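You operate a simulated robot arm through the tools that you are given. There is no shell and no other tool. Be economical: measure what you need, move in short steps, check, and stop when the job is done.

Carry out the task below with a simulated robot arm. There is one attempt and no reset: what you move stays moved.

Task
Cure the soft foot: slacken the bolt, push in the shim that the gauge asks for, torque it.
Fine: use the 40 N m torque wrench from the spanner stand and stand it back after each use; the other shims stay out.

It is judged by the outcome, as a careful person would: the job done as asked, and still so three seconds after it is handed in. It fails if anything else is knocked over, pushed out of place, dropped, spilled or broken.

Robot
A 7-joint arm with a two-finger parallel gripper, fixed in place. Base frame: the origin is at the foot of the arm, x ahead of it, y to its left, z up. Readings come in mm, degrees, newtons and seconds.
With the tool pointing down near the work surface it reaches from about 240 to 620 mm from the base axis. Its first joint turns from -66.0 to 66.0 degrees. Payload 2.6 kg.
The tool frame sits at the grasp point between the pads (the TCP): z along the fingers, y along the line on which they close. The tips reach 30 mm beyond it. The gripper opens to 94 mm. The fingers are 28 mm wide and 10 mm thick; the gripper's body (50 by 96 mm) begins 55 mm behind the TCP.
Orientation is that of the tool frame in the base frame, as a unit quaternion [x, y, z, w]. With the fingers straight down and closing along the base's y, the tool's x points along the base's -x, its y along +y and its z along -z.

Tools
- The arm moves only by the tool step_arm. Its argument "commands" is a list that holds one entry, the list of rows, each a list of 6 numbers: the shift along the tool's x, y, z in units of 20 mm (1.0 is 20 mm), then the turn, a rotation vector about the tool's x, y, z in units of 5 degrees (1.0 is 5 degrees). In form: [[[x, y, z, wx, wy, wz], ...]]. A call has 1 to 8 rows; each row shifts and turns the commanded pose from where the row before left it, along the tool's axes as they then stand. "jaw" is the opening in per cent of the stroke, from 0 (shut) to 100 (fully open), set as the call begins (left out, the last holds). A call with a number of a shift or a turn outside -1 to 1 is refused whole. Each row takes 0.2 s and may step no farther than 50 mm and 8.6 degrees from the row before; otherwise, or with a gripper value out of range, the whole call is refused. A pose out of reach is approached as far as the arm can. The call stops where the force on the tool passes 40 N (or 10 N more than at its start, if that is more) or the arm is blocked; 0.2 s more then pass. Each finger travels about 72 mm/s and halts on what it meets, pressing with about 23 N; the grip force reading is that of the motor and also rises with nothing between the fingers. The clock runs only during rows and for 0.2 s after the last one: add rows that do not move to give the fingers time. The reply holds the time, the measured pose of the TCP, the force on the tool along the base axes, the opening and the grip force, in the units named above and with some noise.
- Cameras (640 x 400 px; columns grow to the right, rows downward): "scene" is fixed at [42.5, 436.8, 569.3]; the picture's right is [-0.71, -0.71, 0.00], its down [-0.38, 0.38, -0.85] and it looks along [0.60, -0.60, -0.53] (base axes); focal length 290 px, centre (320, 200). "wrist" rides on the gripper at [76, 14, -103] in the tool frame; the picture's right is [-0.18, 0.98, 0.00], its down [-0.75, -0.14, -0.64] and it looks along [-0.63, -0.12, 0.77] (tool axes); focal length 243 px, centre (320, 200). There is no depth. A picture from a camera that has moved, and an enlarged one, comes with that camera's place and axes in the base frame and with its lens.
- snapshot(camera): a new picture of that camera. No time passes.
- zoom(camera, box): a new picture of the part [left, top, right, bottom] of that camera's present view, enlarged. No time passes.
- finish_job(): hands the job in; it is judged then, once.

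Go step by step. Nothing tells you positions but the pictures and the camera data: compare them with the known pose of the tool, close in by small moves and look again before you grip or let go. The budget is 120 turns and 84 pictures, counting those below and the enlarged ones. Unless the task says otherwise, let go and move clear before handing in, and close with one line.

The tools are called as a command line: name --argument value ..., lists and objects as JSON in quotes. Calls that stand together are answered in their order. step_arm: Moves the arm, as the interface text tells. Its arguments: {"type":"object","properties":{"commands":{"type":"array","items":{"type":"array","items":{"type":"array","items":{"type":"number"}}}},"jaw":{"type":"number"}},"required":["commands"]} The other tools are called the same way: snapshot (camera) takes a picture; zoom (camera, box) takes an enlarged picture of a part of a camera's view; finish_job () hands the job in.

At the start:

```text
clock: 0.0
eef_pos: [344.4, -110.3, 418.7]
orientation: [0.001, 1.0, 0.0, 0.0]
contact_force: [-0.6, 0.1, -0.9]
opening: 94.0
gripper_force: 0.1
```

scene: 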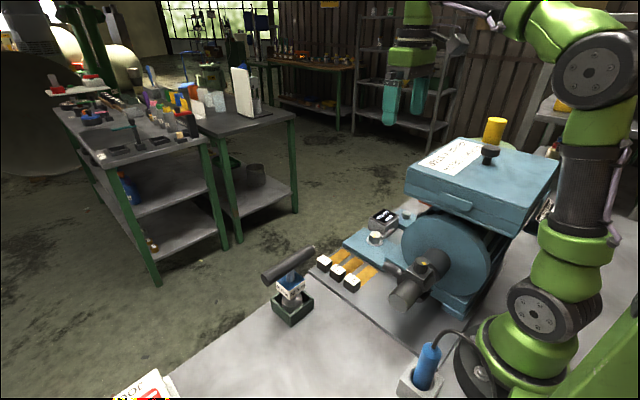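
wrist: 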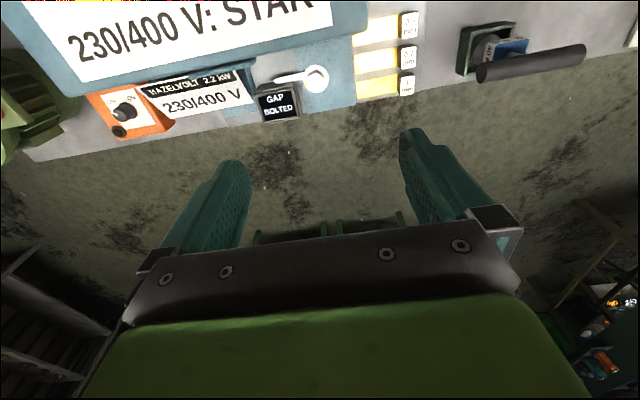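

I see a motor on a table with a bolt on its foot, three shims, a gauge display, and a torque wrench in a stand. I'll zoom in for detail.

zoom --camera "scene" --box '[250, 180, 450, 330]'

zoom --camera "wrist" --box '[80, 0, 440, 150]'

zoom --camera "wrist" --box '[340, 0, 640, 130]'

zoom --camera "scene" --box '[100, 300, 480, 400]'

```text
2.67 times, centred on (350, 255) of scene
camera zoom: at [42.5, 436.8, 569.3], right [-0.71, -0.71, 0.0], down [-0.38, 0.38, -0.85], along [0.6, -0.6, -0.53], focal length 773 px, centre (240, 53)
```

zoom: 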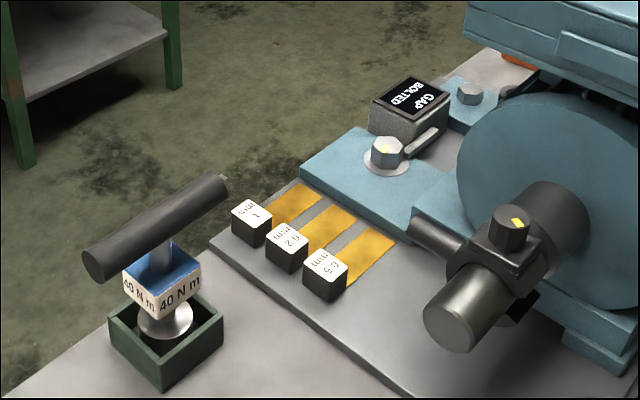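

```text
1.78 times, centred on (260, 75) of wrist
camera zoom: at [267.5, -96.0, 521.2], right [0.18, 0.98, 0.0], down [0.75, -0.14, 0.64], along [0.63, -0.12, -0.77], focal length 431 px, centre (427, 422)
```

zoom: 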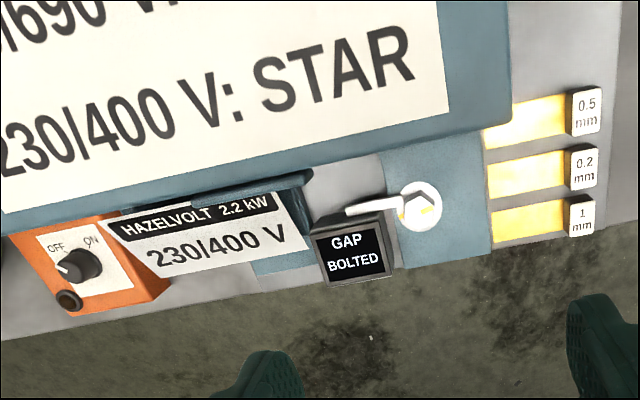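

```text
2.13 times, centred on (490, 65) of wrist
camera zoom: at [267.5, -96.0, 521.2], right [0.18, 0.98, 0.0], down [0.75, -0.14, 0.64], along [0.63, -0.12, -0.77], focal length 518 px, centre (-43, 488)
```

zoom: 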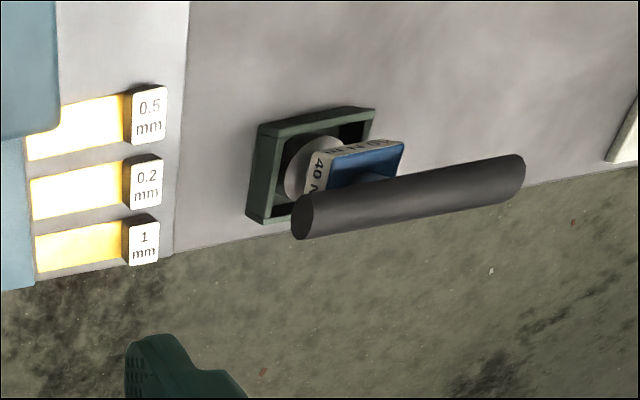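

```text
1.68 times, centred on (290, 350) of scene
camera zoom: at [42.5, 436.8, 569.3], right [-0.71, -0.71, 0.0], down [-0.38, 0.38, -0.85], along [0.6, -0.6, -0.53], focal length 488 px, centre (370, -53)
```

zoom: 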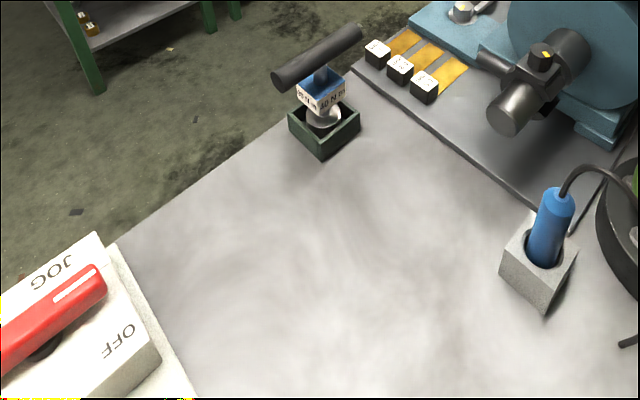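

Bolt is roughly at (375,-117,65), and the wrench's T-bar is at about (391,178,142) lying along y. I'll move towards the wrench to get a closer look.

step_arm --commands '[[[0, 1, 0, 0, 0, 0], [0, 1, 0, 0, 0, 0], [0, 1, 0, 0, 0, 0], [0, 1, 0, 0, 0, 0], [0, 1, 0, 0, 0, 0], [0, 1, 0, 0, 0, 0], [0, 1, 0, 0, 0, 0], [0, 1, 0, 0, 0, 0]]]'

step_arm --commands '[[[0, 1, 0.9, 0, 0, 0], [0, 1, 0.9, 0, 0, 0], [0, 1, 0.9, 0, 0, 0], [0, 1, 0.9, 0, 0, 0], [0, 1, 0.9, 0, 0, 0], [0, 1, 0.5, 0, 0, 0], [0, 0, 0, 0, 0, 0]]]'

snapshot --camera "wrist"

snapshot --camera "scene"

```text
clock: 1.8
eef_pos: [343.9, 49.5, 422.2]
orientation: [0.001, 1.0, -0.001, 0.0]
contact_force: [-0.5, -0.4, 0.1]
opening: 93.9
gripper_force: 0.1
```

```text
clock: 3.4
eef_pos: [341.2, 167.3, 319.0]
orientation: [0.0, 1.0, 0.001, 0.0]
contact_force: [-0.5, -0.1, 1.0]
opening: 93.7
gripper_force: 0.0
```

```text
77 pictures are left
camera wrist: at [265.1, 182.2, 421.5], right [0.18, 0.98, 0.0], down [0.75, -0.14, 0.64], along [0.63, -0.12, -0.77], focal length 243 px, centre (320, 200)
```

wrist: 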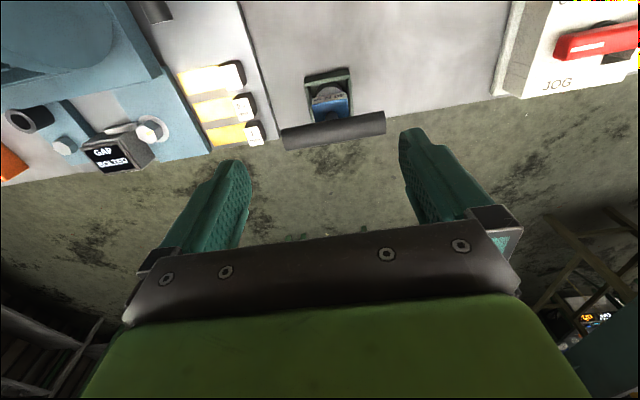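

```text
76 pictures are left
```

scene: 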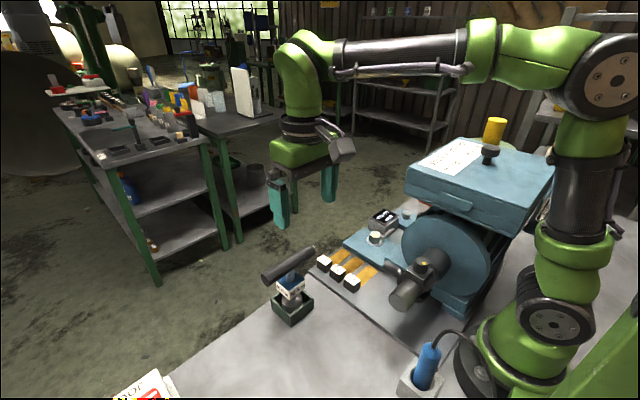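

The bar is confirmed at about (390,176,142), along y. I'll turn the gripper 90° so the camera ends on the +y side and the fingers close along x.

step_arm --commands '[[[-1, 0, 0, 0, 0, 1], [0, 0, 0, 0, 0, 1], [0, 0, 0, 0, 0, 1], [0, 0, 0, 0, 0, 1], [0, 0, 0, 0, 0, 1], [0, 0, 0, 0, 0, 1], [0, 0, 0, 0, 0, 1], [0, 0, 0, 0, 0, 1]]]'

step_arm --commands '[[[0, 0, 0, 0, 0, 1], [0, 0, 0, 0, 0, 1], [0, 0, 0, 0, 0, 1], [0, 0, 0, 0, 0, 1], [0, 0, 0, 0, 0, 1], [0, 0, 0, 0, 0, 1], [0, 0, 0, 0, 0, 1], [0, 0, 0, 0, 0, 1]]]'

step_arm --commands '[[[0, 0, 0, 0, 0, 1], [0, 0, 0, 0, 0, 1], [0, 0, 0, 0, 0, 0]]]'

snapshot --camera "wrist"

```text
clock: 5.2
eef_pos: [364.3, 171.0, 317.6]
orientation: [0.343, 0.939, 0.0, -0.001]
contact_force: [0.9, 0.2, 0.0]
opening: 94.0
gripper_force: 0.0
```

```text
clock: 7.0
eef_pos: [364.7, 169.3, 319.2]
orientation: [0.643, 0.765, 0.0, -0.001]
contact_force: [-0.4, 0.0, -0.1]
opening: 94.1
gripper_force: 0.2
```

```text
clock: 7.8
eef_pos: [362.5, 169.9, 316.9]
orientation: [0.708, 0.706, 0.0, 0.0]
contact_force: [-0.5, -0.5, -0.6]
opening: 93.9
gripper_force: 0.1
```

```text
75 pictures are left
camera wrist: at [377.8, 245.3, 420.6], right [0.98, -0.19, 0.0], down [-0.14, -0.75, 0.64], along [-0.12, -0.63, -0.77], focal length 243 px, centre (320, 200)
```

wrist: 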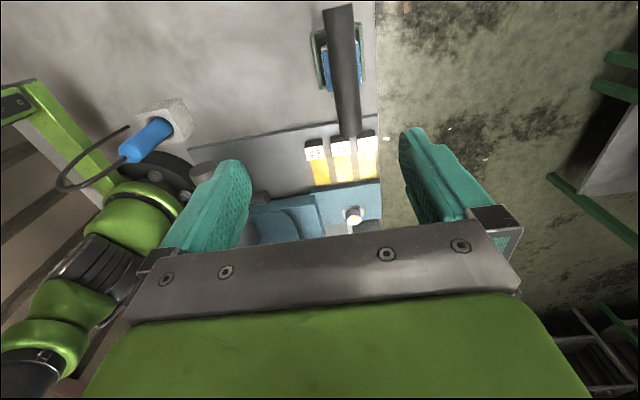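

Tool is aligned with the bar; I'll centre on (391,176) and descend to z≈210, then check.

step_arm --commands '[[[0.15, 0.7, 0, 0, 0, 0], [0.15, 0.7, 0, 0, 0, 0], [0, 0, 1, 0, 0, 0], [0, 0, 1, 0, 0, 0], [0, 0, 1, 0, 0, 0], [0, 0, 1, 0, 0, 0], [0, 0, 1, 0, 0, 0], [0, 0, 0, 0, 0, 0]]]'

snapshot --camera "wrist"

zoom --camera "scene" --box '[220, 180, 380, 330]'

```text
clock: 9.6
eef_pos: [392.5, 177.3, 216.8]
orientation: [0.706, 0.708, 0.0, 0.0]
contact_force: [-0.4, 0.8, 0.3]
opening: 94.0
gripper_force: 0.0
```

```text
74 pictures are left
camera wrist: at [406.0, 253.1, 319.9], right [0.98, -0.18, 0.0], down [-0.14, -0.75, 0.64], along [-0.12, -0.63, -0.77], focal length 243 px, centre (320, 200)
```

wrist: 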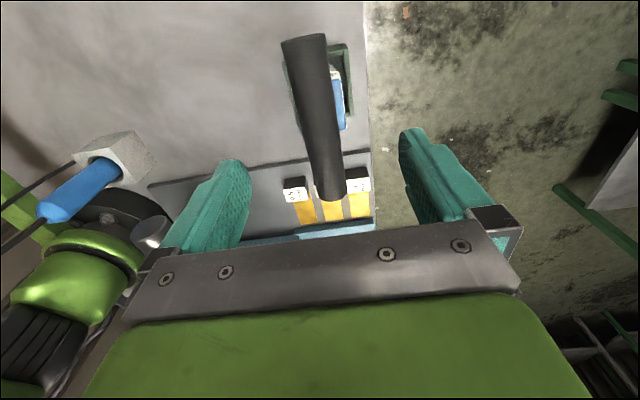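

```text
2.67 times, centred on (300, 255) of scene
camera zoom: at [42.5, 436.8, 569.3], right [-0.71, -0.71, 0.0], down [-0.38, 0.38, -0.85], along [0.6, -0.6, -0.53], focal length 773 px, centre (373, 53)
```

zoom: 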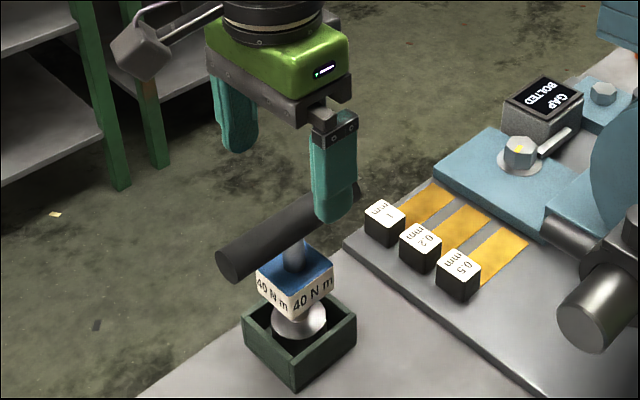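

Bar centre (391,176,142), block top about z≈106, so gripping with TCP at z≈144 leaves the tips clear. Descend and close.

step_arm --commands '[[[-0.06, -0.05, 1, 0, 0, 0], [0, 0, 1, 0, 0, 0], [0, 0, 1, 0, 0, 0], [0, 0, 0.6, 0, 0, 0], [0, 0, 0, 0, 0, 0]]]'

zoom --camera "scene" --box '[220, 180, 380, 330]'

```text
clock: 10.8
eef_pos: [390.9, 173.1, 147.5]
orientation: [0.707, 0.707, 0.0, 0.0]
contact_force: [0.2, -0.1, 0.2]
opening: 94.2
gripper_force: 0.1
```

```text
2.67 times, centred on (300, 255) of scene
camera zoom: at [42.5, 436.8, 569.3], right [-0.71, -0.71, 0.0], down [-0.38, 0.38, -0.85], along [0.6, -0.6, -0.53], focal length 773 px, centre (373, 53)
```

zoom: 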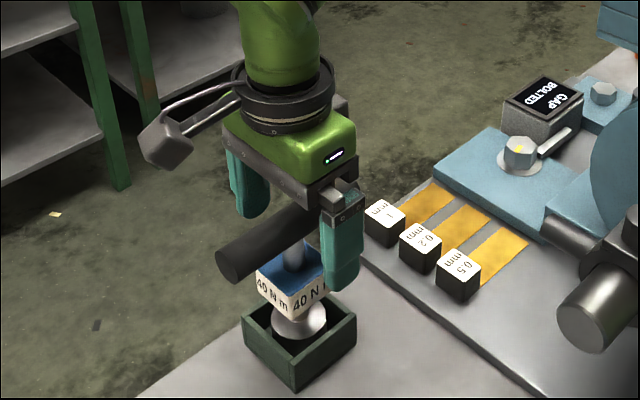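

Position looks right and straddles the bar. Closing.

step_arm --commands '[[[0.1, 0, 0.1, 0, 0, 0], [0, 0, 0, 0, 0, 0], [0, 0, 0, 0, 0, 0], [0, 0, 0, 0, 0, 0], [0, 0, 0, 0, 0, 0]]]' --jaw 0

snapshot --camera "wrist"

zoom --camera "scene" --box '[220, 180, 380, 330]'

```text
clock: 12.0
eef_pos: [390.6, 174.6, 146.7]
orientation: [0.707, 0.707, 0.0, 0.0]
contact_force: [1.7, 1.1, 2.2]
opening: 32.1
gripper_force: 22.8
```

```text
71 pictures are left
camera wrist: at [404.7, 251.5, 248.0], right [0.98, -0.18, 0.0], down [-0.14, -0.75, 0.64], along [-0.12, -0.63, -0.77], focal length 243 px, centre (320, 200)
```

wrist: 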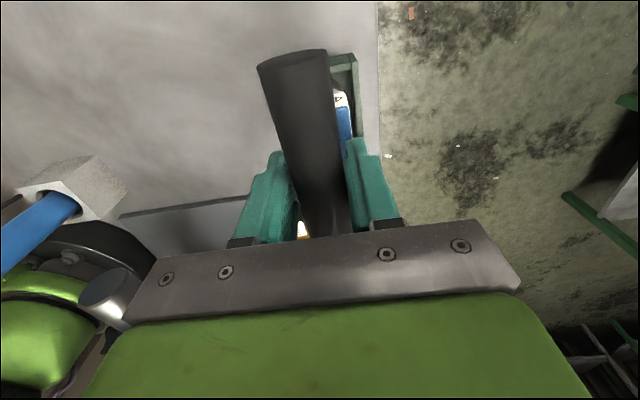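

```text
2.67 times, centred on (300, 255) of scene
camera zoom: at [42.5, 436.8, 569.3], right [-0.71, -0.71, 0.0], down [-0.38, 0.38, -0.85], along [0.6, -0.6, -0.53], focal length 773 px, centre (373, 53)
```

zoom: 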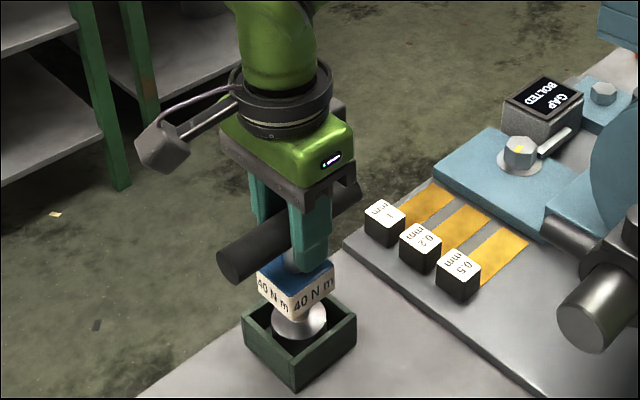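

Gripped with a 32 mm opening. I'll note the stand pose as (390.6,175,146.5) and lift straight up.

step_arm --commands '[[[0, 0, -0.5, 0, 0, 0], [0, 0, -1, 0, 0, 0], [0, 0, -1, 0, 0, 0], [0, 0, -1, 0, 0, 0], [0, 0, -1, 0, 0, 0], [0, 0, -1, 0, 0, 0], [0, 0, 0, 0, 0, 0]]]'

zoom --camera "scene" --box '[220, 130, 460, 330]'

snapshot --camera "wrist"

```text
clock: 13.6
eef_pos: [390.8, 175.0, 255.7]
orientation: [0.707, 0.707, 0.0, -0.001]
contact_force: [0.3, -0.4, -6.4]
opening: 32.0
gripper_force: 22.8
```

```text
2.00 times, centred on (340, 230) of scene
camera zoom: at [42.5, 436.8, 569.3], right [-0.71, -0.71, 0.0], down [-0.38, 0.38, -0.85], along [0.6, -0.6, -0.53], focal length 580 px, centre (280, 140)
```

zoom: 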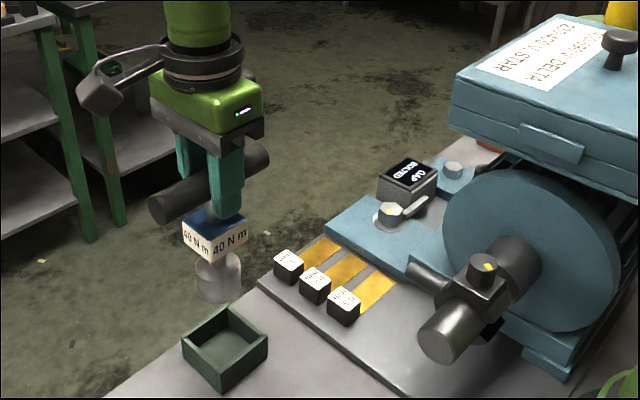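

```text
68 pictures are left
camera wrist: at [405.6, 252.0, 357.9], right [0.98, -0.18, 0.0], down [-0.14, -0.75, 0.64], along [-0.12, -0.63, -0.77], focal length 243 px, centre (320, 200)
```

wrist: 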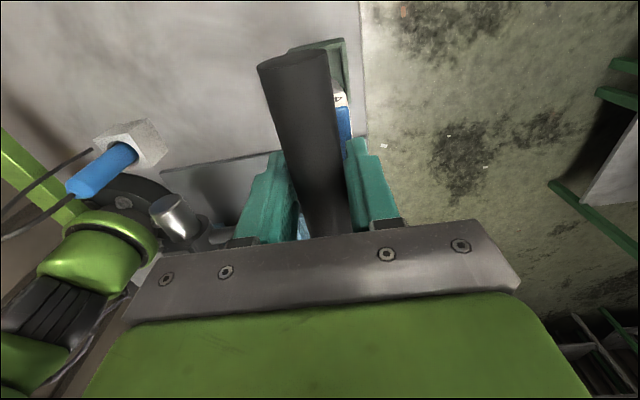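

The wrench is out of the stand, with the socket bottom about 134 mm below the TCP. I'll carry it high towards the bolt, offset in +x so the bolt stays visible.

step_arm --commands '[[[-0.5, 0.5, -0.7, 0, 0, 0], [-1, 0.5, -0.3, 0, 0, 0], [-1, 0.5, 0, 0, 0, 0], [-1, 0.5, 0, 0, 0, 0], [-1, 0, 0, 0, 0, 0], [-1, 0, 0, 0, 0, 0], [-1, 0, 0, 0, 0, 0], [-1, 0, 0, 0, 0, 0]]]'

step_arm --commands '[[[-1, 0, 0, 0, 0, 0], [-1, 0, 0, 0, 0, 0], [-1, 0, 0, 0, 0, 0], [-1, 0, 0, 0, 0, 0], [0, 0, 0, 0, 0, 0]]]'

snapshot --camera "wrist"

snapshot --camera "scene"

```text
clock: 15.4
eef_pos: [432.6, 27.2, 276.5]
orientation: [0.708, 0.707, 0.0, 0.0]
contact_force: [0.2, -0.3, -5.8]
opening: 32.0
gripper_force: 23.1
```

```text
clock: 16.6
eef_pos: [430.6, -54.9, 273.7]
orientation: [0.707, 0.707, 0.0, 0.0]
contact_force: [-0.5, -0.2, -5.6]
opening: 32.3
gripper_force: 23.0
```

```text
67 pictures are left
camera wrist: at [445.4, 22.5, 376.0], right [0.98, -0.18, 0.0], down [-0.14, -0.75, 0.64], along [-0.12, -0.63, -0.77], focal length 243 px, centre (320, 200)
```

wrist: 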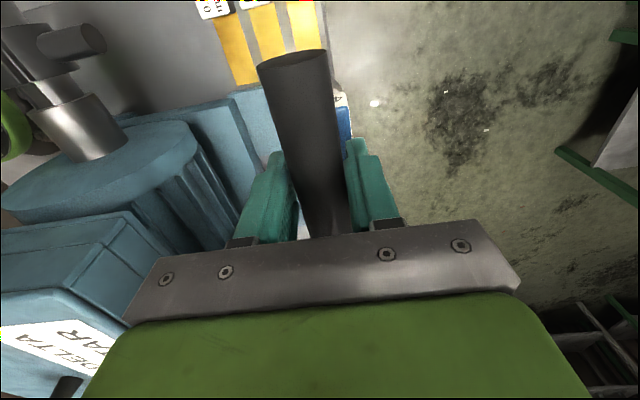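

```text
66 pictures are left
```

scene: 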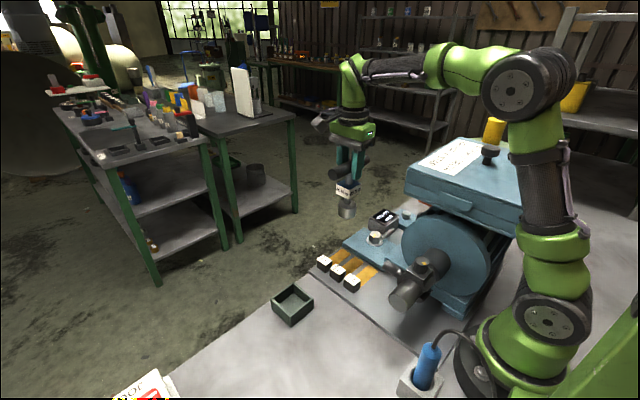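

The finger hides the bolt; I'll move further out in x and -y to see it.

step_arm --commands '[[[-1, 0.7, 0, 0, 0, 0], [-1, 0.7, 0, 0, 0, 0], [-1, 0.7, 0, 0, 0, 0], [0, 0, 0, 0, 0, 0]]]'

snapshot --camera "wrist"

zoom --camera "wrist" --box '[140, 40, 300, 180]'

zoom --camera "scene" --box '[320, 160, 480, 300]'

```text
clock: 17.6
eef_pos: [472.8, -110.9, 273.5]
orientation: [0.707, 0.707, 0.001, 0.0]
contact_force: [0.3, 0.5, -5.5]
opening: 31.7
gripper_force: 23.5
```

```text
65 pictures are left
camera wrist: at [486.8, -35.8, 376.1], right [0.98, -0.18, 0.0], down [-0.14, -0.75, 0.64], along [-0.12, -0.63, -0.77], focal length 243 px, centre (320, 200)
```

wrist: 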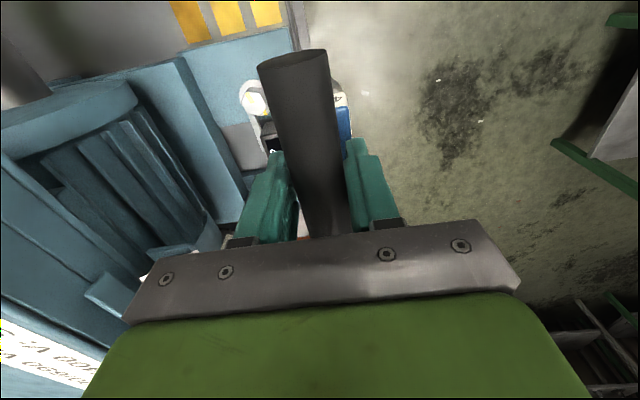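

```text
2.86 times, centred on (220, 110) of wrist
camera zoom: at [486.8, -35.8, 376.1], right [0.98, -0.18, 0.0], down [-0.14, -0.75, 0.64], along [-0.12, -0.63, -0.77], focal length 693 px, centre (606, 457)
```

zoom: 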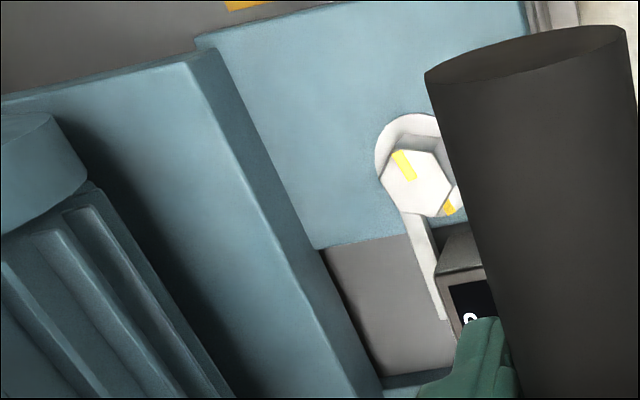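

```text
2.86 times, centred on (400, 230) of scene
camera zoom: at [42.6, 436.7, 569.3], right [-0.71, -0.71, 0.0], down [-0.38, 0.38, -0.85], along [0.6, -0.6, -0.53], focal length 828 px, centre (91, 114)
```

zoom: 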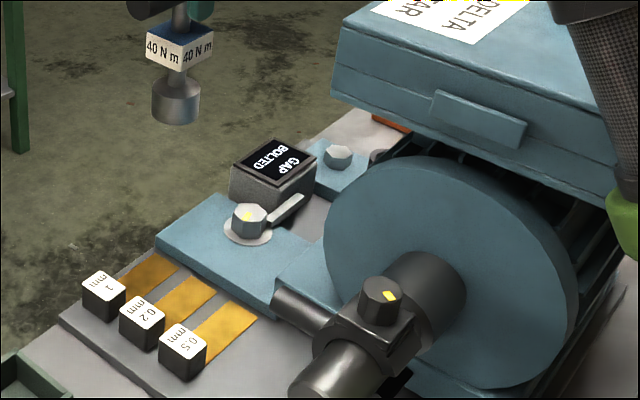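

Bolt-head top triangulates to about (383,-122,55). I'll zoom for hex orientation and for the socket.

zoom --camera "scene" --box '[355, 200, 415, 250]'

zoom --camera "wrist" --box '[230, 70, 280, 110]'

zoom --camera "scene" --box '[315, 150, 395, 210]'

```text
8.00 times, centred on (385, 225) of scene
camera zoom: at [42.6, 436.7, 569.3], right [-0.71, -0.71, 0.0], down [-0.38, 0.38, -0.85], along [0.6, -0.6, -0.53], focal length 2319 px, centre (-200, 0)
```

zoom: 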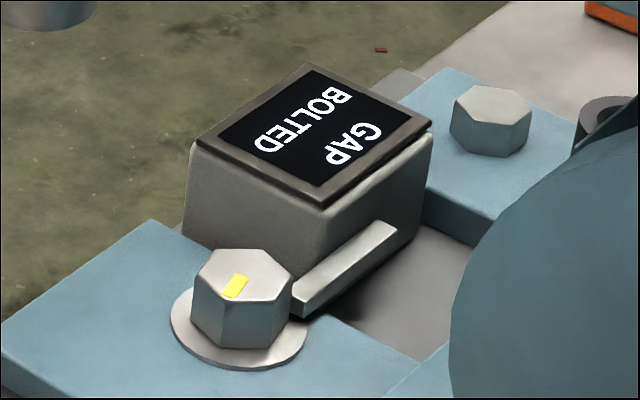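

```text
10.00 times, centred on (255, 90) of wrist
camera zoom: at [486.8, -35.8, 376.1], right [0.98, -0.18, 0.0], down [-0.14, -0.75, 0.64], along [-0.12, -0.63, -0.77], focal length 2426 px, centre (970, 1300)
```

zoom: 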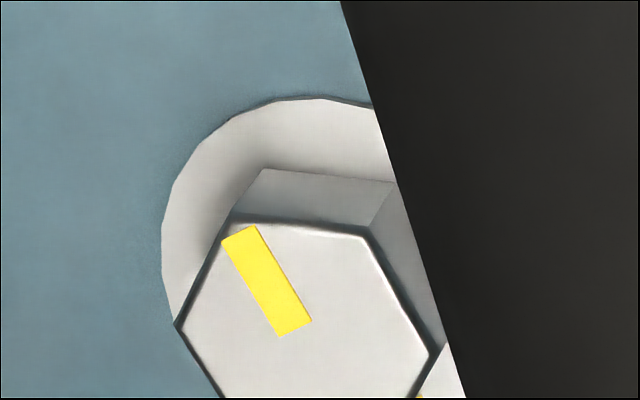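

```text
6.67 times, centred on (355, 180) of scene
camera zoom: at [42.6, 436.7, 569.3], right [-0.71, -0.71, 0.0], down [-0.38, 0.38, -0.85], along [0.6, -0.6, -0.53], focal length 1933 px, centre (87, 333)
```

zoom: 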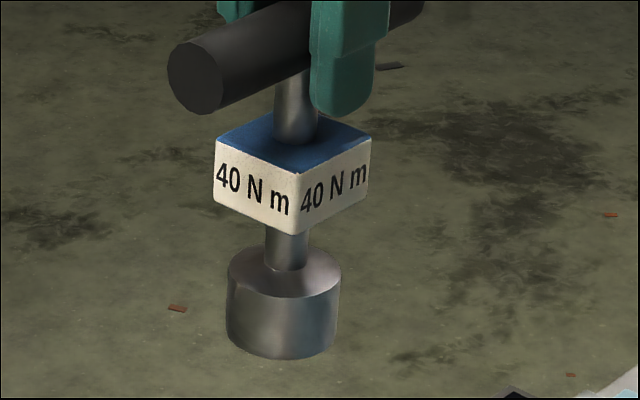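

The hex vertices sit at about 44°/104°/164°. I'll turn the wrench 46° clockwise (bar to 44°), which keeps the camera away from the motor box and leaves room to slacken anticlockwise.

step_arm --commands '[[[0, 0, 0, 0, 0, 1], [0, 0, 0, 0, 0, 1], [0, 0, 0, 0, 0, 1], [0, 0, 0, 0, 0, 1], [0, 0, 0, 0, 0, 1], [0, 0, 0, 0, 0, 1], [0, 0, 0, 0, 0, 1], [0, 0, 0, 0, 0, 1]]]'

step_arm --commands '[[[0, 0, 0, 0, 0, 1], [0, 0, 0, 0, 0, 0.2], [0, 0, 0, 0, 0, 0]]]'

snapshot --camera "wrist"

```text
clock: 19.4
eef_pos: [473.2, -112.9, 274.7]
orientation: [0.907, 0.422, 0.0, 0.0]
contact_force: [0.3, 0.2, -5.6]
opening: 32.3
gripper_force: 22.9
```

```text
clock: 20.2
eef_pos: [472.5, -112.8, 275.3]
orientation: [0.928, 0.373, -0.001, 0.0]
contact_force: [0.5, 0.3, -4.9]
opening: 32.2
gripper_force: 22.7
```

```text
59 pictures are left
camera wrist: at [537.5, -70.4, 378.2], right [0.55, -0.84, 0.0], down [-0.64, -0.42, 0.64], along [-0.54, -0.35, -0.77], focal length 243 px, centre (320, 200)
```

wrist: 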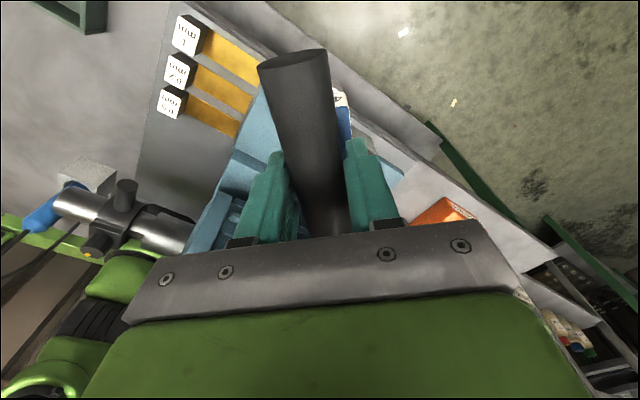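

Yaw reached 43.8°. Now move over the bolt and look from the scene camera.

step_arm --commands '[[[-0.9, -0.69, 0, 0, 0, 0], [-0.9, -0.69, 0, 0, 0, 0], [-0.9, -0.69, 0, 0, 0, 0], [-0.9, -0.68, 0, 0, 0, 0], [0, 0, 1, 0, 0, 0], [0, 0, 1, 0, 0, 0], [0, 0, 0.6, 0, 0, 0], [0, 0, 0, 0, 0, 0]]]'

zoom --camera "scene" --box '[330, 150, 430, 250]'

snapshot --camera "wrist"

```text
clock: 22.0
eef_pos: [383.8, -123.1, 221.2]
orientation: [0.927, 0.374, -0.001, 0.0]
contact_force: [0.7, 0.6, -6.7]
opening: 32.1
gripper_force: 22.3
```

```text
4.00 times, centred on (380, 200) of scene
camera zoom: at [42.5, 436.7, 569.3], right [-0.71, -0.71, 0.0], down [-0.38, 0.38, -0.85], along [0.6, -0.6, -0.53], focal length 1160 px, centre (80, 200)
```

zoom: 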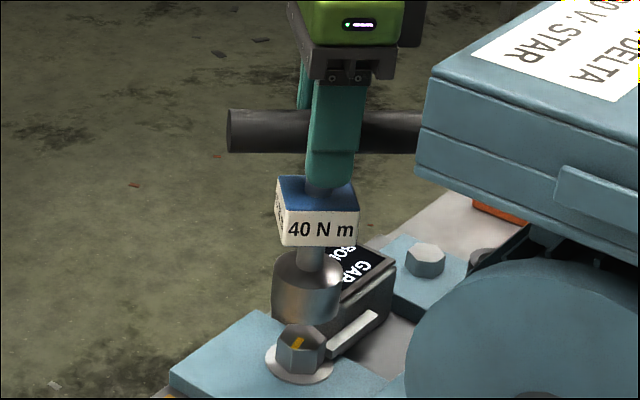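

```text
57 pictures are left
camera wrist: at [448.1, -81.1, 324.0], right [0.55, -0.84, 0.0], down [-0.64, -0.42, 0.64], along [-0.54, -0.35, -0.77], focal length 243 px, centre (320, 200)
```

wrist: 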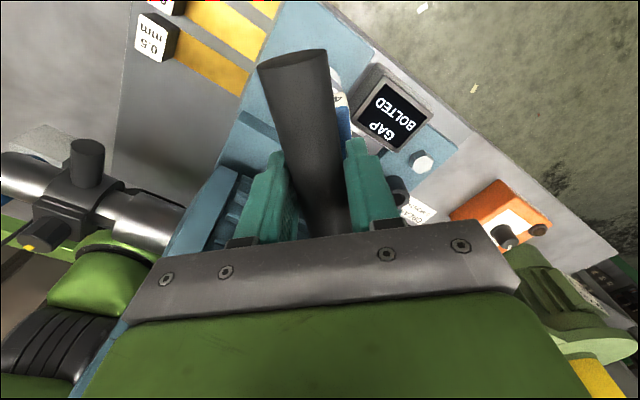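

The wrench axis lines up with the bolt in the scene view, and the socket bottom is about 27 mm above the head. I'll lower most of that and check.

step_arm --commands '[[[0, 0, 0.5, 0, 0, 0], [0, 0, 0.5, 0, 0, 0], [0, 0, 0, 0, 0, 0]]]'

zoom --camera "scene" --box '[355, 200, 415, 250]'

```text
clock: 22.8
eef_pos: [380.4, -123.7, 203.0]
orientation: [0.927, 0.374, 0.0, 0.0]
contact_force: [-0.4, -0.4, -5.7]
opening: 32.0
gripper_force: 23.0
```

```text
8.00 times, centred on (385, 225) of scene
camera zoom: at [42.5, 436.7, 569.3], right [-0.71, -0.71, 0.0], down [-0.38, 0.38, -0.85], along [0.6, -0.6, -0.53], focal length 2319 px, centre (-200, 0)
```

zoom: 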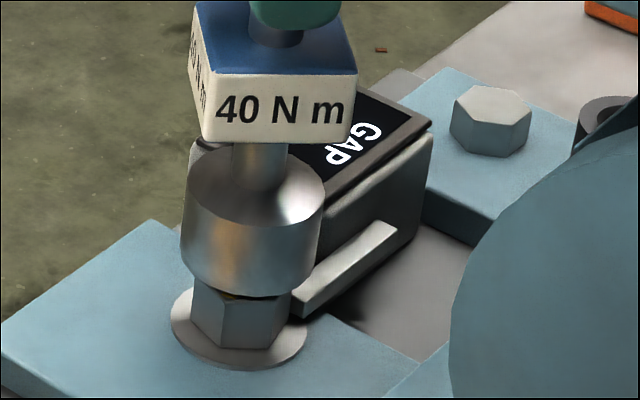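

The socket is about 6 mm above the head and roughly 2 mm to the right in the picture. I'll correct along tool x and lower gently.

step_arm --commands '[[[0.1, 0, 0, 0, 0, 0], [0, 0, 0.2, 0, 0, 0], [0, 0, 0.2, 0, 0, 0], [0, 0, 0.2, 0, 0, 0], [0, 0, 0, 0, 0, 0]]]'

zoom --camera "scene" --box '[355, 200, 415, 250]'

```text
clock: 24.0
eef_pos: [384.8, -122.7, 191.8]
orientation: [0.927, 0.375, -0.001, 0.0]
contact_force: [-0.6, 0.3, -5.1]
opening: 31.8
gripper_force: 22.8
```

```text
8.00 times, centred on (385, 225) of scene
camera zoom: at [42.5, 436.8, 569.3], right [-0.71, -0.71, 0.0], down [-0.38, 0.38, -0.85], along [0.6, -0.6, -0.53], focal length 2319 px, centre (-200, 0)
```

zoom: 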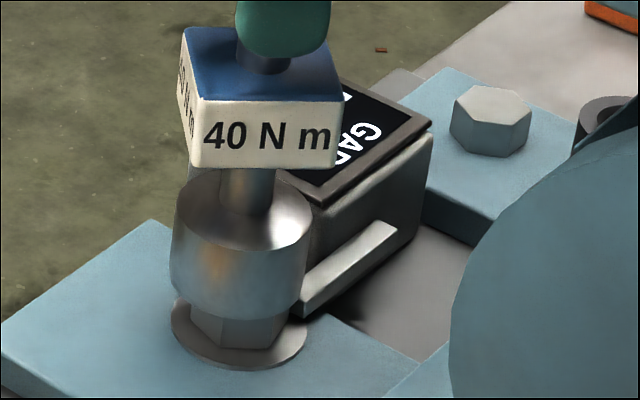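

Contact force is still only the weight, so the socket seems to be sliding over the head. Continue down.

step_arm --commands '[[[0, 0, 0.2, 0, 0, 0], [0, 0, 0.2, 0, 0, 0], [0, 0, 0.2, 0, 0, 0], [0, 0, 0, 0, 0, 0]]]'

zoom --camera "scene" --box '[355, 200, 415, 250]'

```text
clock: 25.0
eef_pos: [383.7, -123.6, 179.2]
orientation: [0.927, 0.374, 0.0, 0.001]
contact_force: [0.3, -3.8, -4.7]
opening: 32.0
gripper_force: 23.2
```

```text
8.00 times, centred on (385, 225) of scene
camera zoom: at [42.5, 436.8, 569.3], right [-0.71, -0.71, 0.0], down [-0.38, 0.38, -0.85], along [0.6, -0.6, -0.53], focal length 2319 px, centre (-200, 0)
```

zoom: 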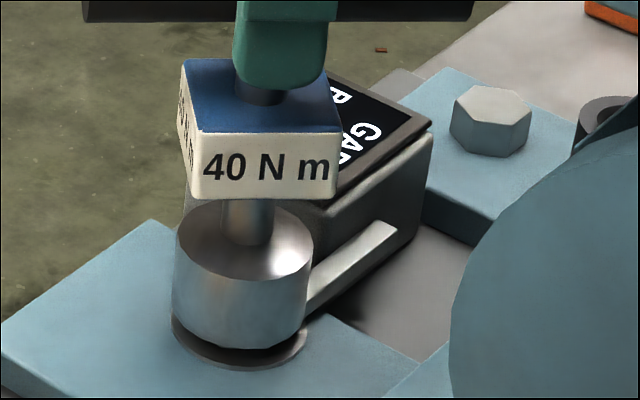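

The socket is over the head, a few mm above the washer. Lower a little until it seats.

step_arm --commands '[[[0, 0, 0.15, 0, 0, 0], [0, 0, 0.1, 0, 0, 0], [0, 0, 0, 0, 0, 0]]]'

zoom --camera "scene" --box '[355, 200, 415, 250]'

```text
clock: 25.8
eef_pos: [384.5, -122.5, 173.8]
orientation: [0.927, 0.375, 0.0, 0.0]
contact_force: [-1.2, -2.8, -4.8]
opening: 31.8
gripper_force: 22.7
```

```text
8.00 times, centred on (385, 225) of scene
camera zoom: at [42.5, 436.8, 569.3], right [-0.71, -0.71, 0.0], down [-0.38, 0.38, -0.85], along [0.6, -0.6, -0.53], focal length 2319 px, centre (-200, 0)
```

zoom: 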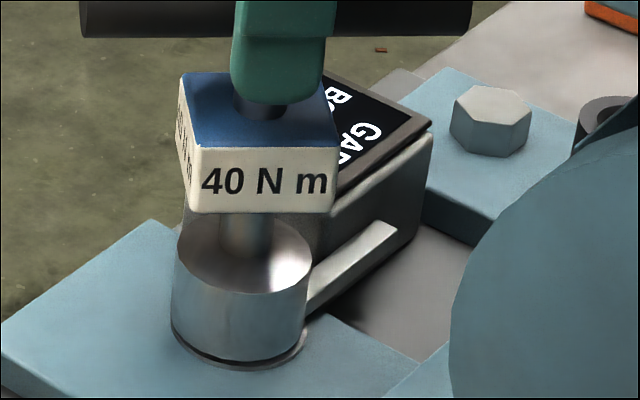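

Socket is on the head. Now turn anticlockwise (negative about tool z) in small steps.

step_arm --commands '[[[0, 0, 0, 0, 0, -1], [0, 0, 0, 0, 0, -1], [0, 0, 0, 0, 0, -1], [0, 0, 0, 0, 0, 0]]]'

zoom --camera "scene" --box '[340, 170, 430, 250]'

zoom --camera "wrist" --box '[250, 0, 500, 230]'

```text
clock: 26.8
eef_pos: [384.4, -120.5, 174.1]
orientation: [0.87, 0.493, -0.001, 0.001]
contact_force: [-3.2, -2.4, -7.2]
opening: 32.0
gripper_force: 22.7
```

```text
5.00 times, centred on (385, 210) of scene
camera zoom: at [42.6, 436.7, 569.3], right [-0.71, -0.71, 0.0], down [-0.38, 0.38, -0.85], along [0.6, -0.6, -0.53], focal length 1450 px, centre (-5, 150)
```

zoom: 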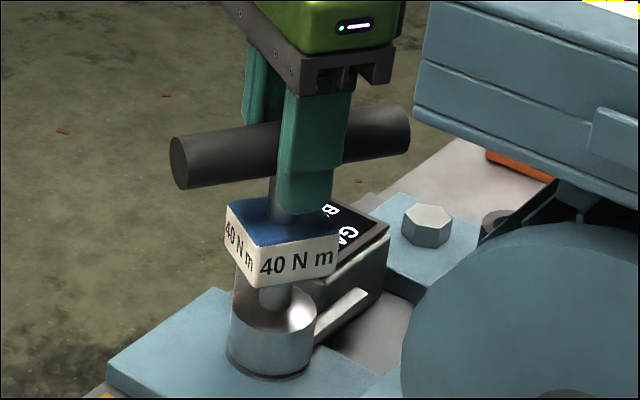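

```text
1.74 times, centred on (375, 115) of wrist
camera zoom: at [435.6, -64.3, 276.6], right [0.75, -0.66, 0.0], down [-0.51, -0.57, 0.64], along [-0.43, -0.48, -0.77], focal length 422 px, centre (224, 348)
```

zoom: 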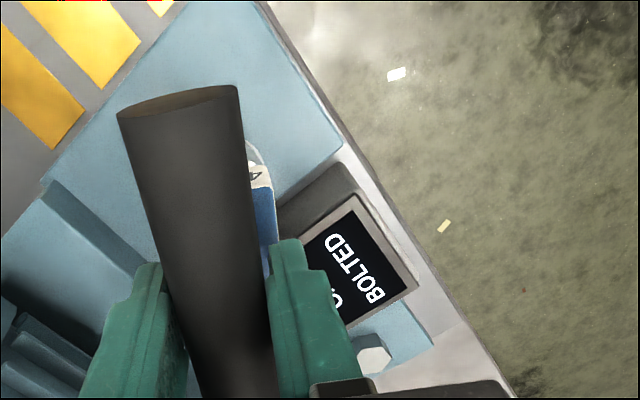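

Turned 15°, and the gauge still says BOLTED. Continue anticlockwise.

step_arm --commands '[[[0, 0, 0, 0, 0, -1], [0, 0, 0, 0, 0, -1], [0, 0, 0, 0, 0, -1], [0, 0, 0, 0, 0, -1], [0, 0, 0, 0, 0, -1], [0, 0, 0, 0, 0, 0]]]'

zoom --camera "scene" --box '[340, 170, 430, 250]'

```text
clock: 28.2
eef_pos: [383.0, -121.1, 175.3]
orientation: [0.743, 0.67, 0.0, 0.0]
contact_force: [-0.2, 2.5, -7.4]
opening: 31.8
gripper_force: 22.7
```

```text
5.00 times, centred on (385, 210) of scene
camera zoom: at [42.5, 436.7, 569.3], right [-0.71, -0.71, 0.0], down [-0.38, 0.38, -0.85], along [0.6, -0.6, -0.53], focal length 1450 px, centre (-5, 150)
```

zoom: 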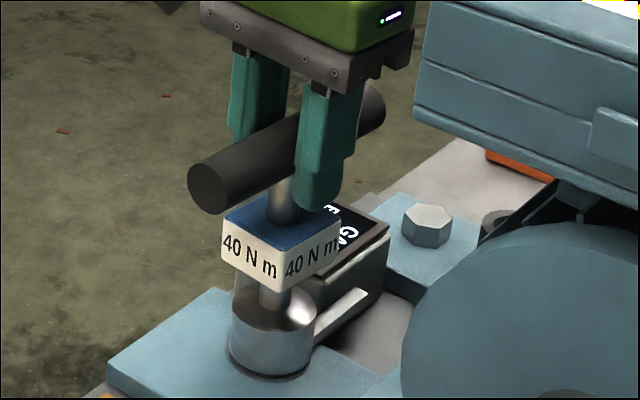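

Turned 40° so far. Continue another 25° and check the gauge.

step_arm --commands '[[[0, 0, 0, 0, 0, -1], [0, 0, 0, 0, 0, -1], [0, 0, 0, 0, 0, -1], [0, 0, 0, 0, 0, -1], [0, 0, 0, 0, 0, -1], [0, 0, 0, 0, 0, 0]]]'

zoom --camera "wrist" --box '[220, 0, 540, 230]'

zoom --camera "scene" --box '[340, 170, 430, 250]'

```text
clock: 29.6
eef_pos: [384.9, -123.0, 173.8]
orientation: [0.58, 0.814, -0.001, -0.001]
contact_force: [-2.8, 3.2, -8.5]
opening: 31.9
gripper_force: 23.0
```

```text
1.74 times, centred on (380, 115) of wrist
camera zoom: at [372.6, -45.6, 276.2], right [0.99, 0.15, 0.0], down [0.11, -0.76, 0.64], along [0.09, -0.63, -0.77], focal length 422 px, centre (216, 348)
```

zoom: 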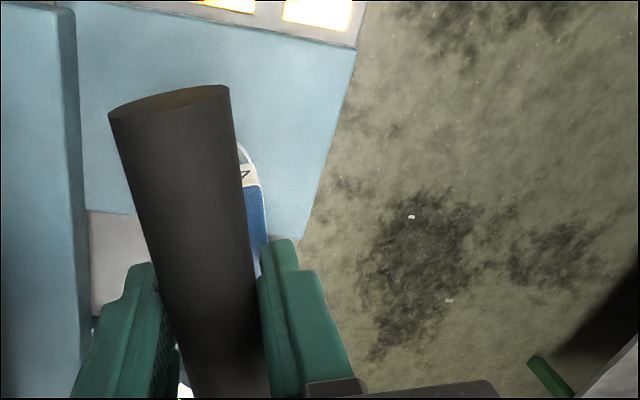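

```text
5.00 times, centred on (385, 210) of scene
camera zoom: at [42.6, 436.7, 569.3], right [-0.71, -0.71, 0.0], down [-0.38, 0.38, -0.85], along [0.6, -0.6, -0.53], focal length 1450 px, centre (-5, 150)
```

zoom: 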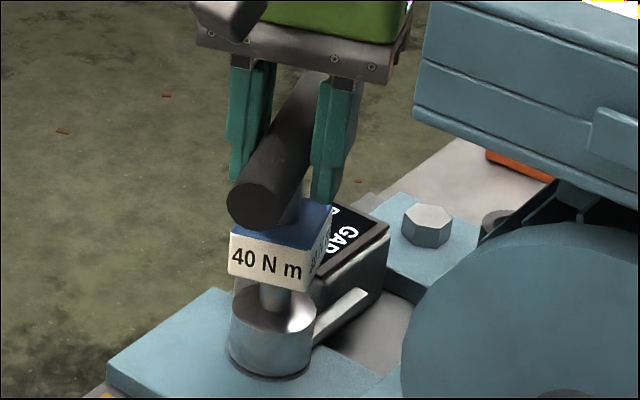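

Turned 65° in total. I'll lift the wrench off to read the gauge and see the bolt mark.

step_arm --commands '[[[0, 0, -0.5, 0, 0, 0], [0, 0, -0.5, 0, 0, 0], [0, 0, -1, 0, 0, 0], [0, 0, -1, 0, 0, 0], [0, 0, -1, 0, 0, 0], [0, 0, -0.3, 0, 0, 0], [0, 0, 0, 0, 0, 0]]]'

zoom --camera "scene" --box '[340, 170, 430, 250]'

```text
clock: 31.2
eef_pos: [385.9, -120.6, 260.8]
orientation: [0.58, 0.814, 0.0, 0.0]
contact_force: [0.2, -0.5, -5.7]
opening: 31.6
gripper_force: 23.0
```

```text
5.00 times, centred on (385, 210) of scene
camera zoom: at [42.5, 436.7, 569.3], right [-0.71, -0.71, 0.0], down [-0.38, 0.38, -0.85], along [0.6, -0.6, -0.53], focal length 1450 px, centre (-5, 150)
```

zoom: 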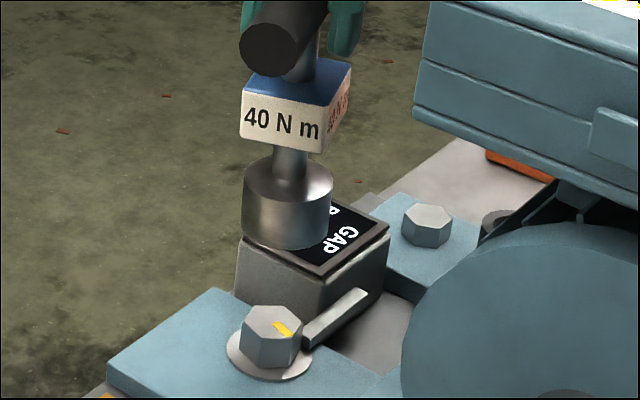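

The bolt turned 65° with the wrench, but the gauge still seems to read BOLTED. I'll turn back 60° clockwise in the air, re-engage and turn again.

step_arm --commands '[[[0, 0, 0, 0, 0, 1], [0, 0, 0, 0, 0, 1], [0, 0, 0, 0, 0, 1], [0, 0, 0, 0, 0, 1], [0, 0, 0, 0, 0, 1], [0, 0, 0, 0, 0, 1], [0, 0, 0, 0, 0, 1], [0, 0, 0, 0, 0, 1]]]'

step_arm --commands '[[[0, 0, 0, 0, 0, 1], [0, 0, 0, 0, 0, 1], [0, 0, 0, 0, 0, 1], [0, 0, 0, 0, 0, 1], [0, 0, 1, 0, 0, 0], [0, 0, 1, 0, 0, 0], [0, 0, 0.5, 0, 0, 0], [0, 0, 0, 0, 0, 0]]]'

zoom --camera "scene" --box '[340, 170, 430, 250]'

```text
clock: 33.0
eef_pos: [384.0, -121.6, 257.9]
orientation: [0.824, 0.566, 0.0, 0.001]
contact_force: [0.3, -0.5, -5.2]
opening: 31.7
gripper_force: 22.5
```

```text
clock: 34.8
eef_pos: [382.8, -121.4, 208.2]
orientation: [0.91, 0.414, 0.0, 0.0]
contact_force: [0.1, 0.2, -5.7]
opening: 31.9
gripper_force: 23.1
```

```text
5.00 times, centred on (385, 210) of scene
camera zoom: at [42.5, 436.7, 569.3], right [-0.71, -0.71, 0.0], down [-0.38, 0.38, -0.85], along [0.6, -0.6, -0.53], focal length 1450 px, centre (-5, 150)
```

zoom: 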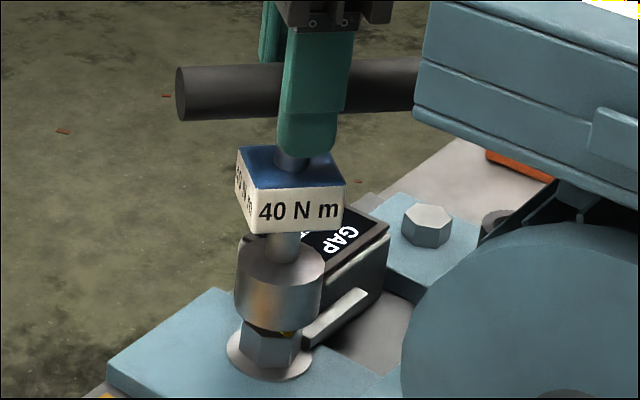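

Aligned as before, with a slight correction; descending onto the head.

step_arm --commands '[[[0.1, 0, 0.2, 0, 0, 0], [0, 0, 0.2, 0, 0, 0], [0, 0, 0.2, 0, 0, 0], [0, 0, 0.2, 0, 0, 0], [0, 0, 0.2, 0, 0, 0], [0, 0, 0, 0, 0, 0]]]'

zoom --camera "scene" --box '[340, 170, 430, 250]'

```text
clock: 36.1
eef_pos: [389.0, -121.9, 195.7]
orientation: [0.91, 0.415, 0.005, 0.005]
contact_force: [-1.7, -0.4, 1.8]
opening: 31.8
gripper_force: 22.9
stopped in row 6: the force on the tool passed its limit (the readings are from after the stop); the commanded pose is now the measured one
```

```text
5.00 times, centred on (385, 210) of scene
camera zoom: at [42.5, 436.8, 569.3], right [-0.71, -0.71, 0.0], down [-0.38, 0.38, -0.85], along [0.6, -0.6, -0.53], focal length 1450 px, centre (-5, 150)
```

zoom: 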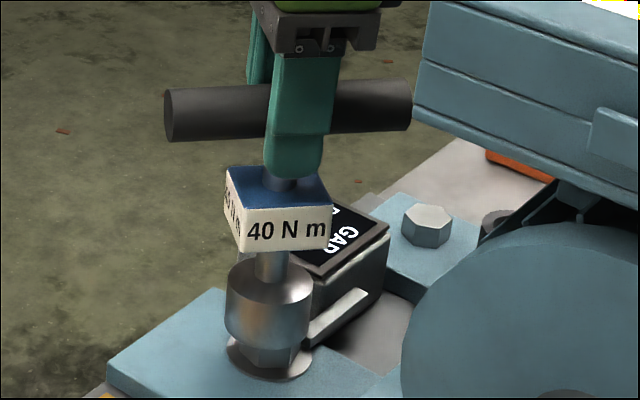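

The socket rim caught the head after I shifted too far. I'll raise, level and re-centre on (384,-122.5).

step_arm --commands '[[[0, 0, -0.6, 0, 0, 0], [0, 0, 0, 0, 0, 0], [0, 0, 0, 0, 0, 0]]]'

zoom --camera "scene" --box '[355, 200, 415, 250]'

```text
clock: 36.9
eef_pos: [388.5, -120.7, 207.1]
orientation: [0.91, 0.414, 0.007, 0.004]
contact_force: [0.3, 0.3, -6.1]
opening: 31.9
gripper_force: 23.8
```

```text
8.00 times, centred on (385, 225) of scene
camera zoom: at [42.5, 436.7, 569.3], right [-0.71, -0.71, 0.0], down [-0.38, 0.38, -0.85], along [0.6, -0.6, -0.53], focal length 2319 px, centre (-200, 0)
```

zoom: 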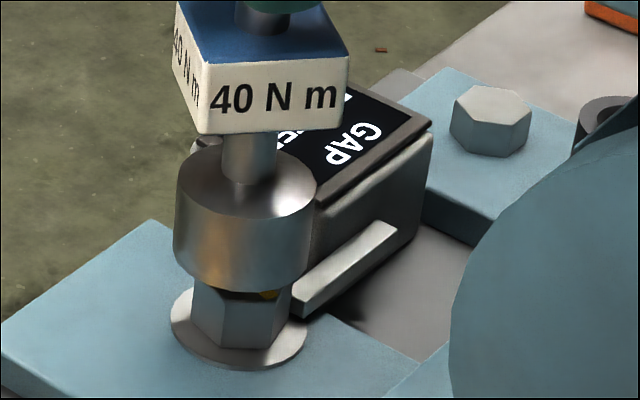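

There is also a 0.9° tilt left over from the stop. I'll correct the tilt and the centring together.

step_arm --commands '[[[-0.2, -0.12, 0, 0.139, -0.12, 0], [0, 0, 0, 0, 0, 0], [0, 0, 0, 0, 0, 0]]]'

step_arm --commands '[[[0, 0, 0, 0, 0, 0], [0, 0, 0, 0, 0, 0]]]'

zoom --camera "scene" --box '[355, 200, 415, 250]'

```text
clock: 37.7
eef_pos: [384.3, -124.0, 207.8]
orientation: [0.91, 0.415, -0.001, 0.002]
contact_force: [0.3, -0.6, -5.7]
opening: 32.1
gripper_force: 23.0
```

```text
clock: 38.3
eef_pos: [384.1, -123.1, 207.5]
orientation: [0.91, 0.414, -0.002, 0.001]
contact_force: [-0.5, -0.4, -5.5]
opening: 31.8
gripper_force: 23.4
```

```text
8.00 times, centred on (385, 225) of scene
camera zoom: at [42.5, 436.7, 569.3], right [-0.71, -0.71, 0.0], down [-0.38, 0.38, -0.85], along [0.6, -0.6, -0.53], focal length 2319 px, centre (-200, 0)
```

zoom: 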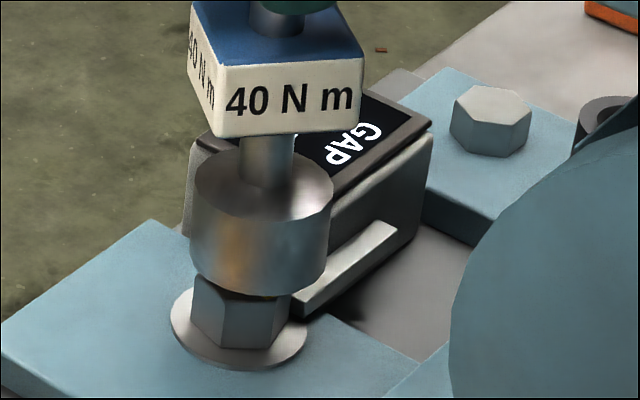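

The wrench has pivoted about 2.5° in the grip. I'll counter-tilt the tool about its y axis to make the wrench vertical again.

step_arm --commands '[[[-0.06, 0, 0, 0, 0.5, 0], [0, 0, 0, 0, 0, 0], [0, 0, 0, 0, 0, 0]]]'

zoom --camera "scene" --box '[355, 200, 415, 250]'

zoom --camera "scene" --box '[330, 130, 430, 250]'

```text
clock: 39.1
eef_pos: [383.2, -123.6, 208.0]
orientation: [0.91, 0.415, 0.018, -0.008]
contact_force: [-0.7, -1.0, -4.7]
opening: 31.9
gripper_force: 23.1
```

```text
8.00 times, centred on (385, 225) of scene
camera zoom: at [42.5, 436.7, 569.3], right [-0.71, -0.71, 0.0], down [-0.38, 0.38, -0.85], along [0.6, -0.6, -0.53], focal length 2319 px, centre (-200, 0)
```

zoom: 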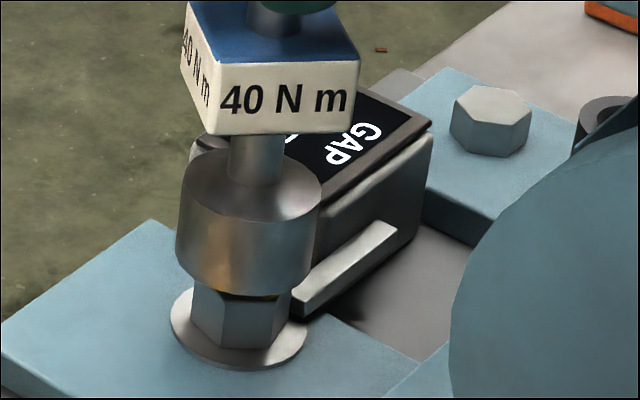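

```text
3.33 times, centred on (380, 190) of scene
camera zoom: at [42.5, 436.7, 569.3], right [-0.71, -0.71, 0.0], down [-0.38, 0.38, -0.85], along [0.6, -0.6, -0.53], focal length 966 px, centre (120, 233)
```

zoom: 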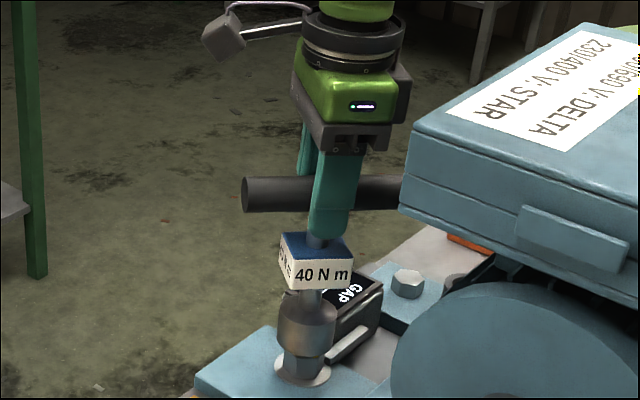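

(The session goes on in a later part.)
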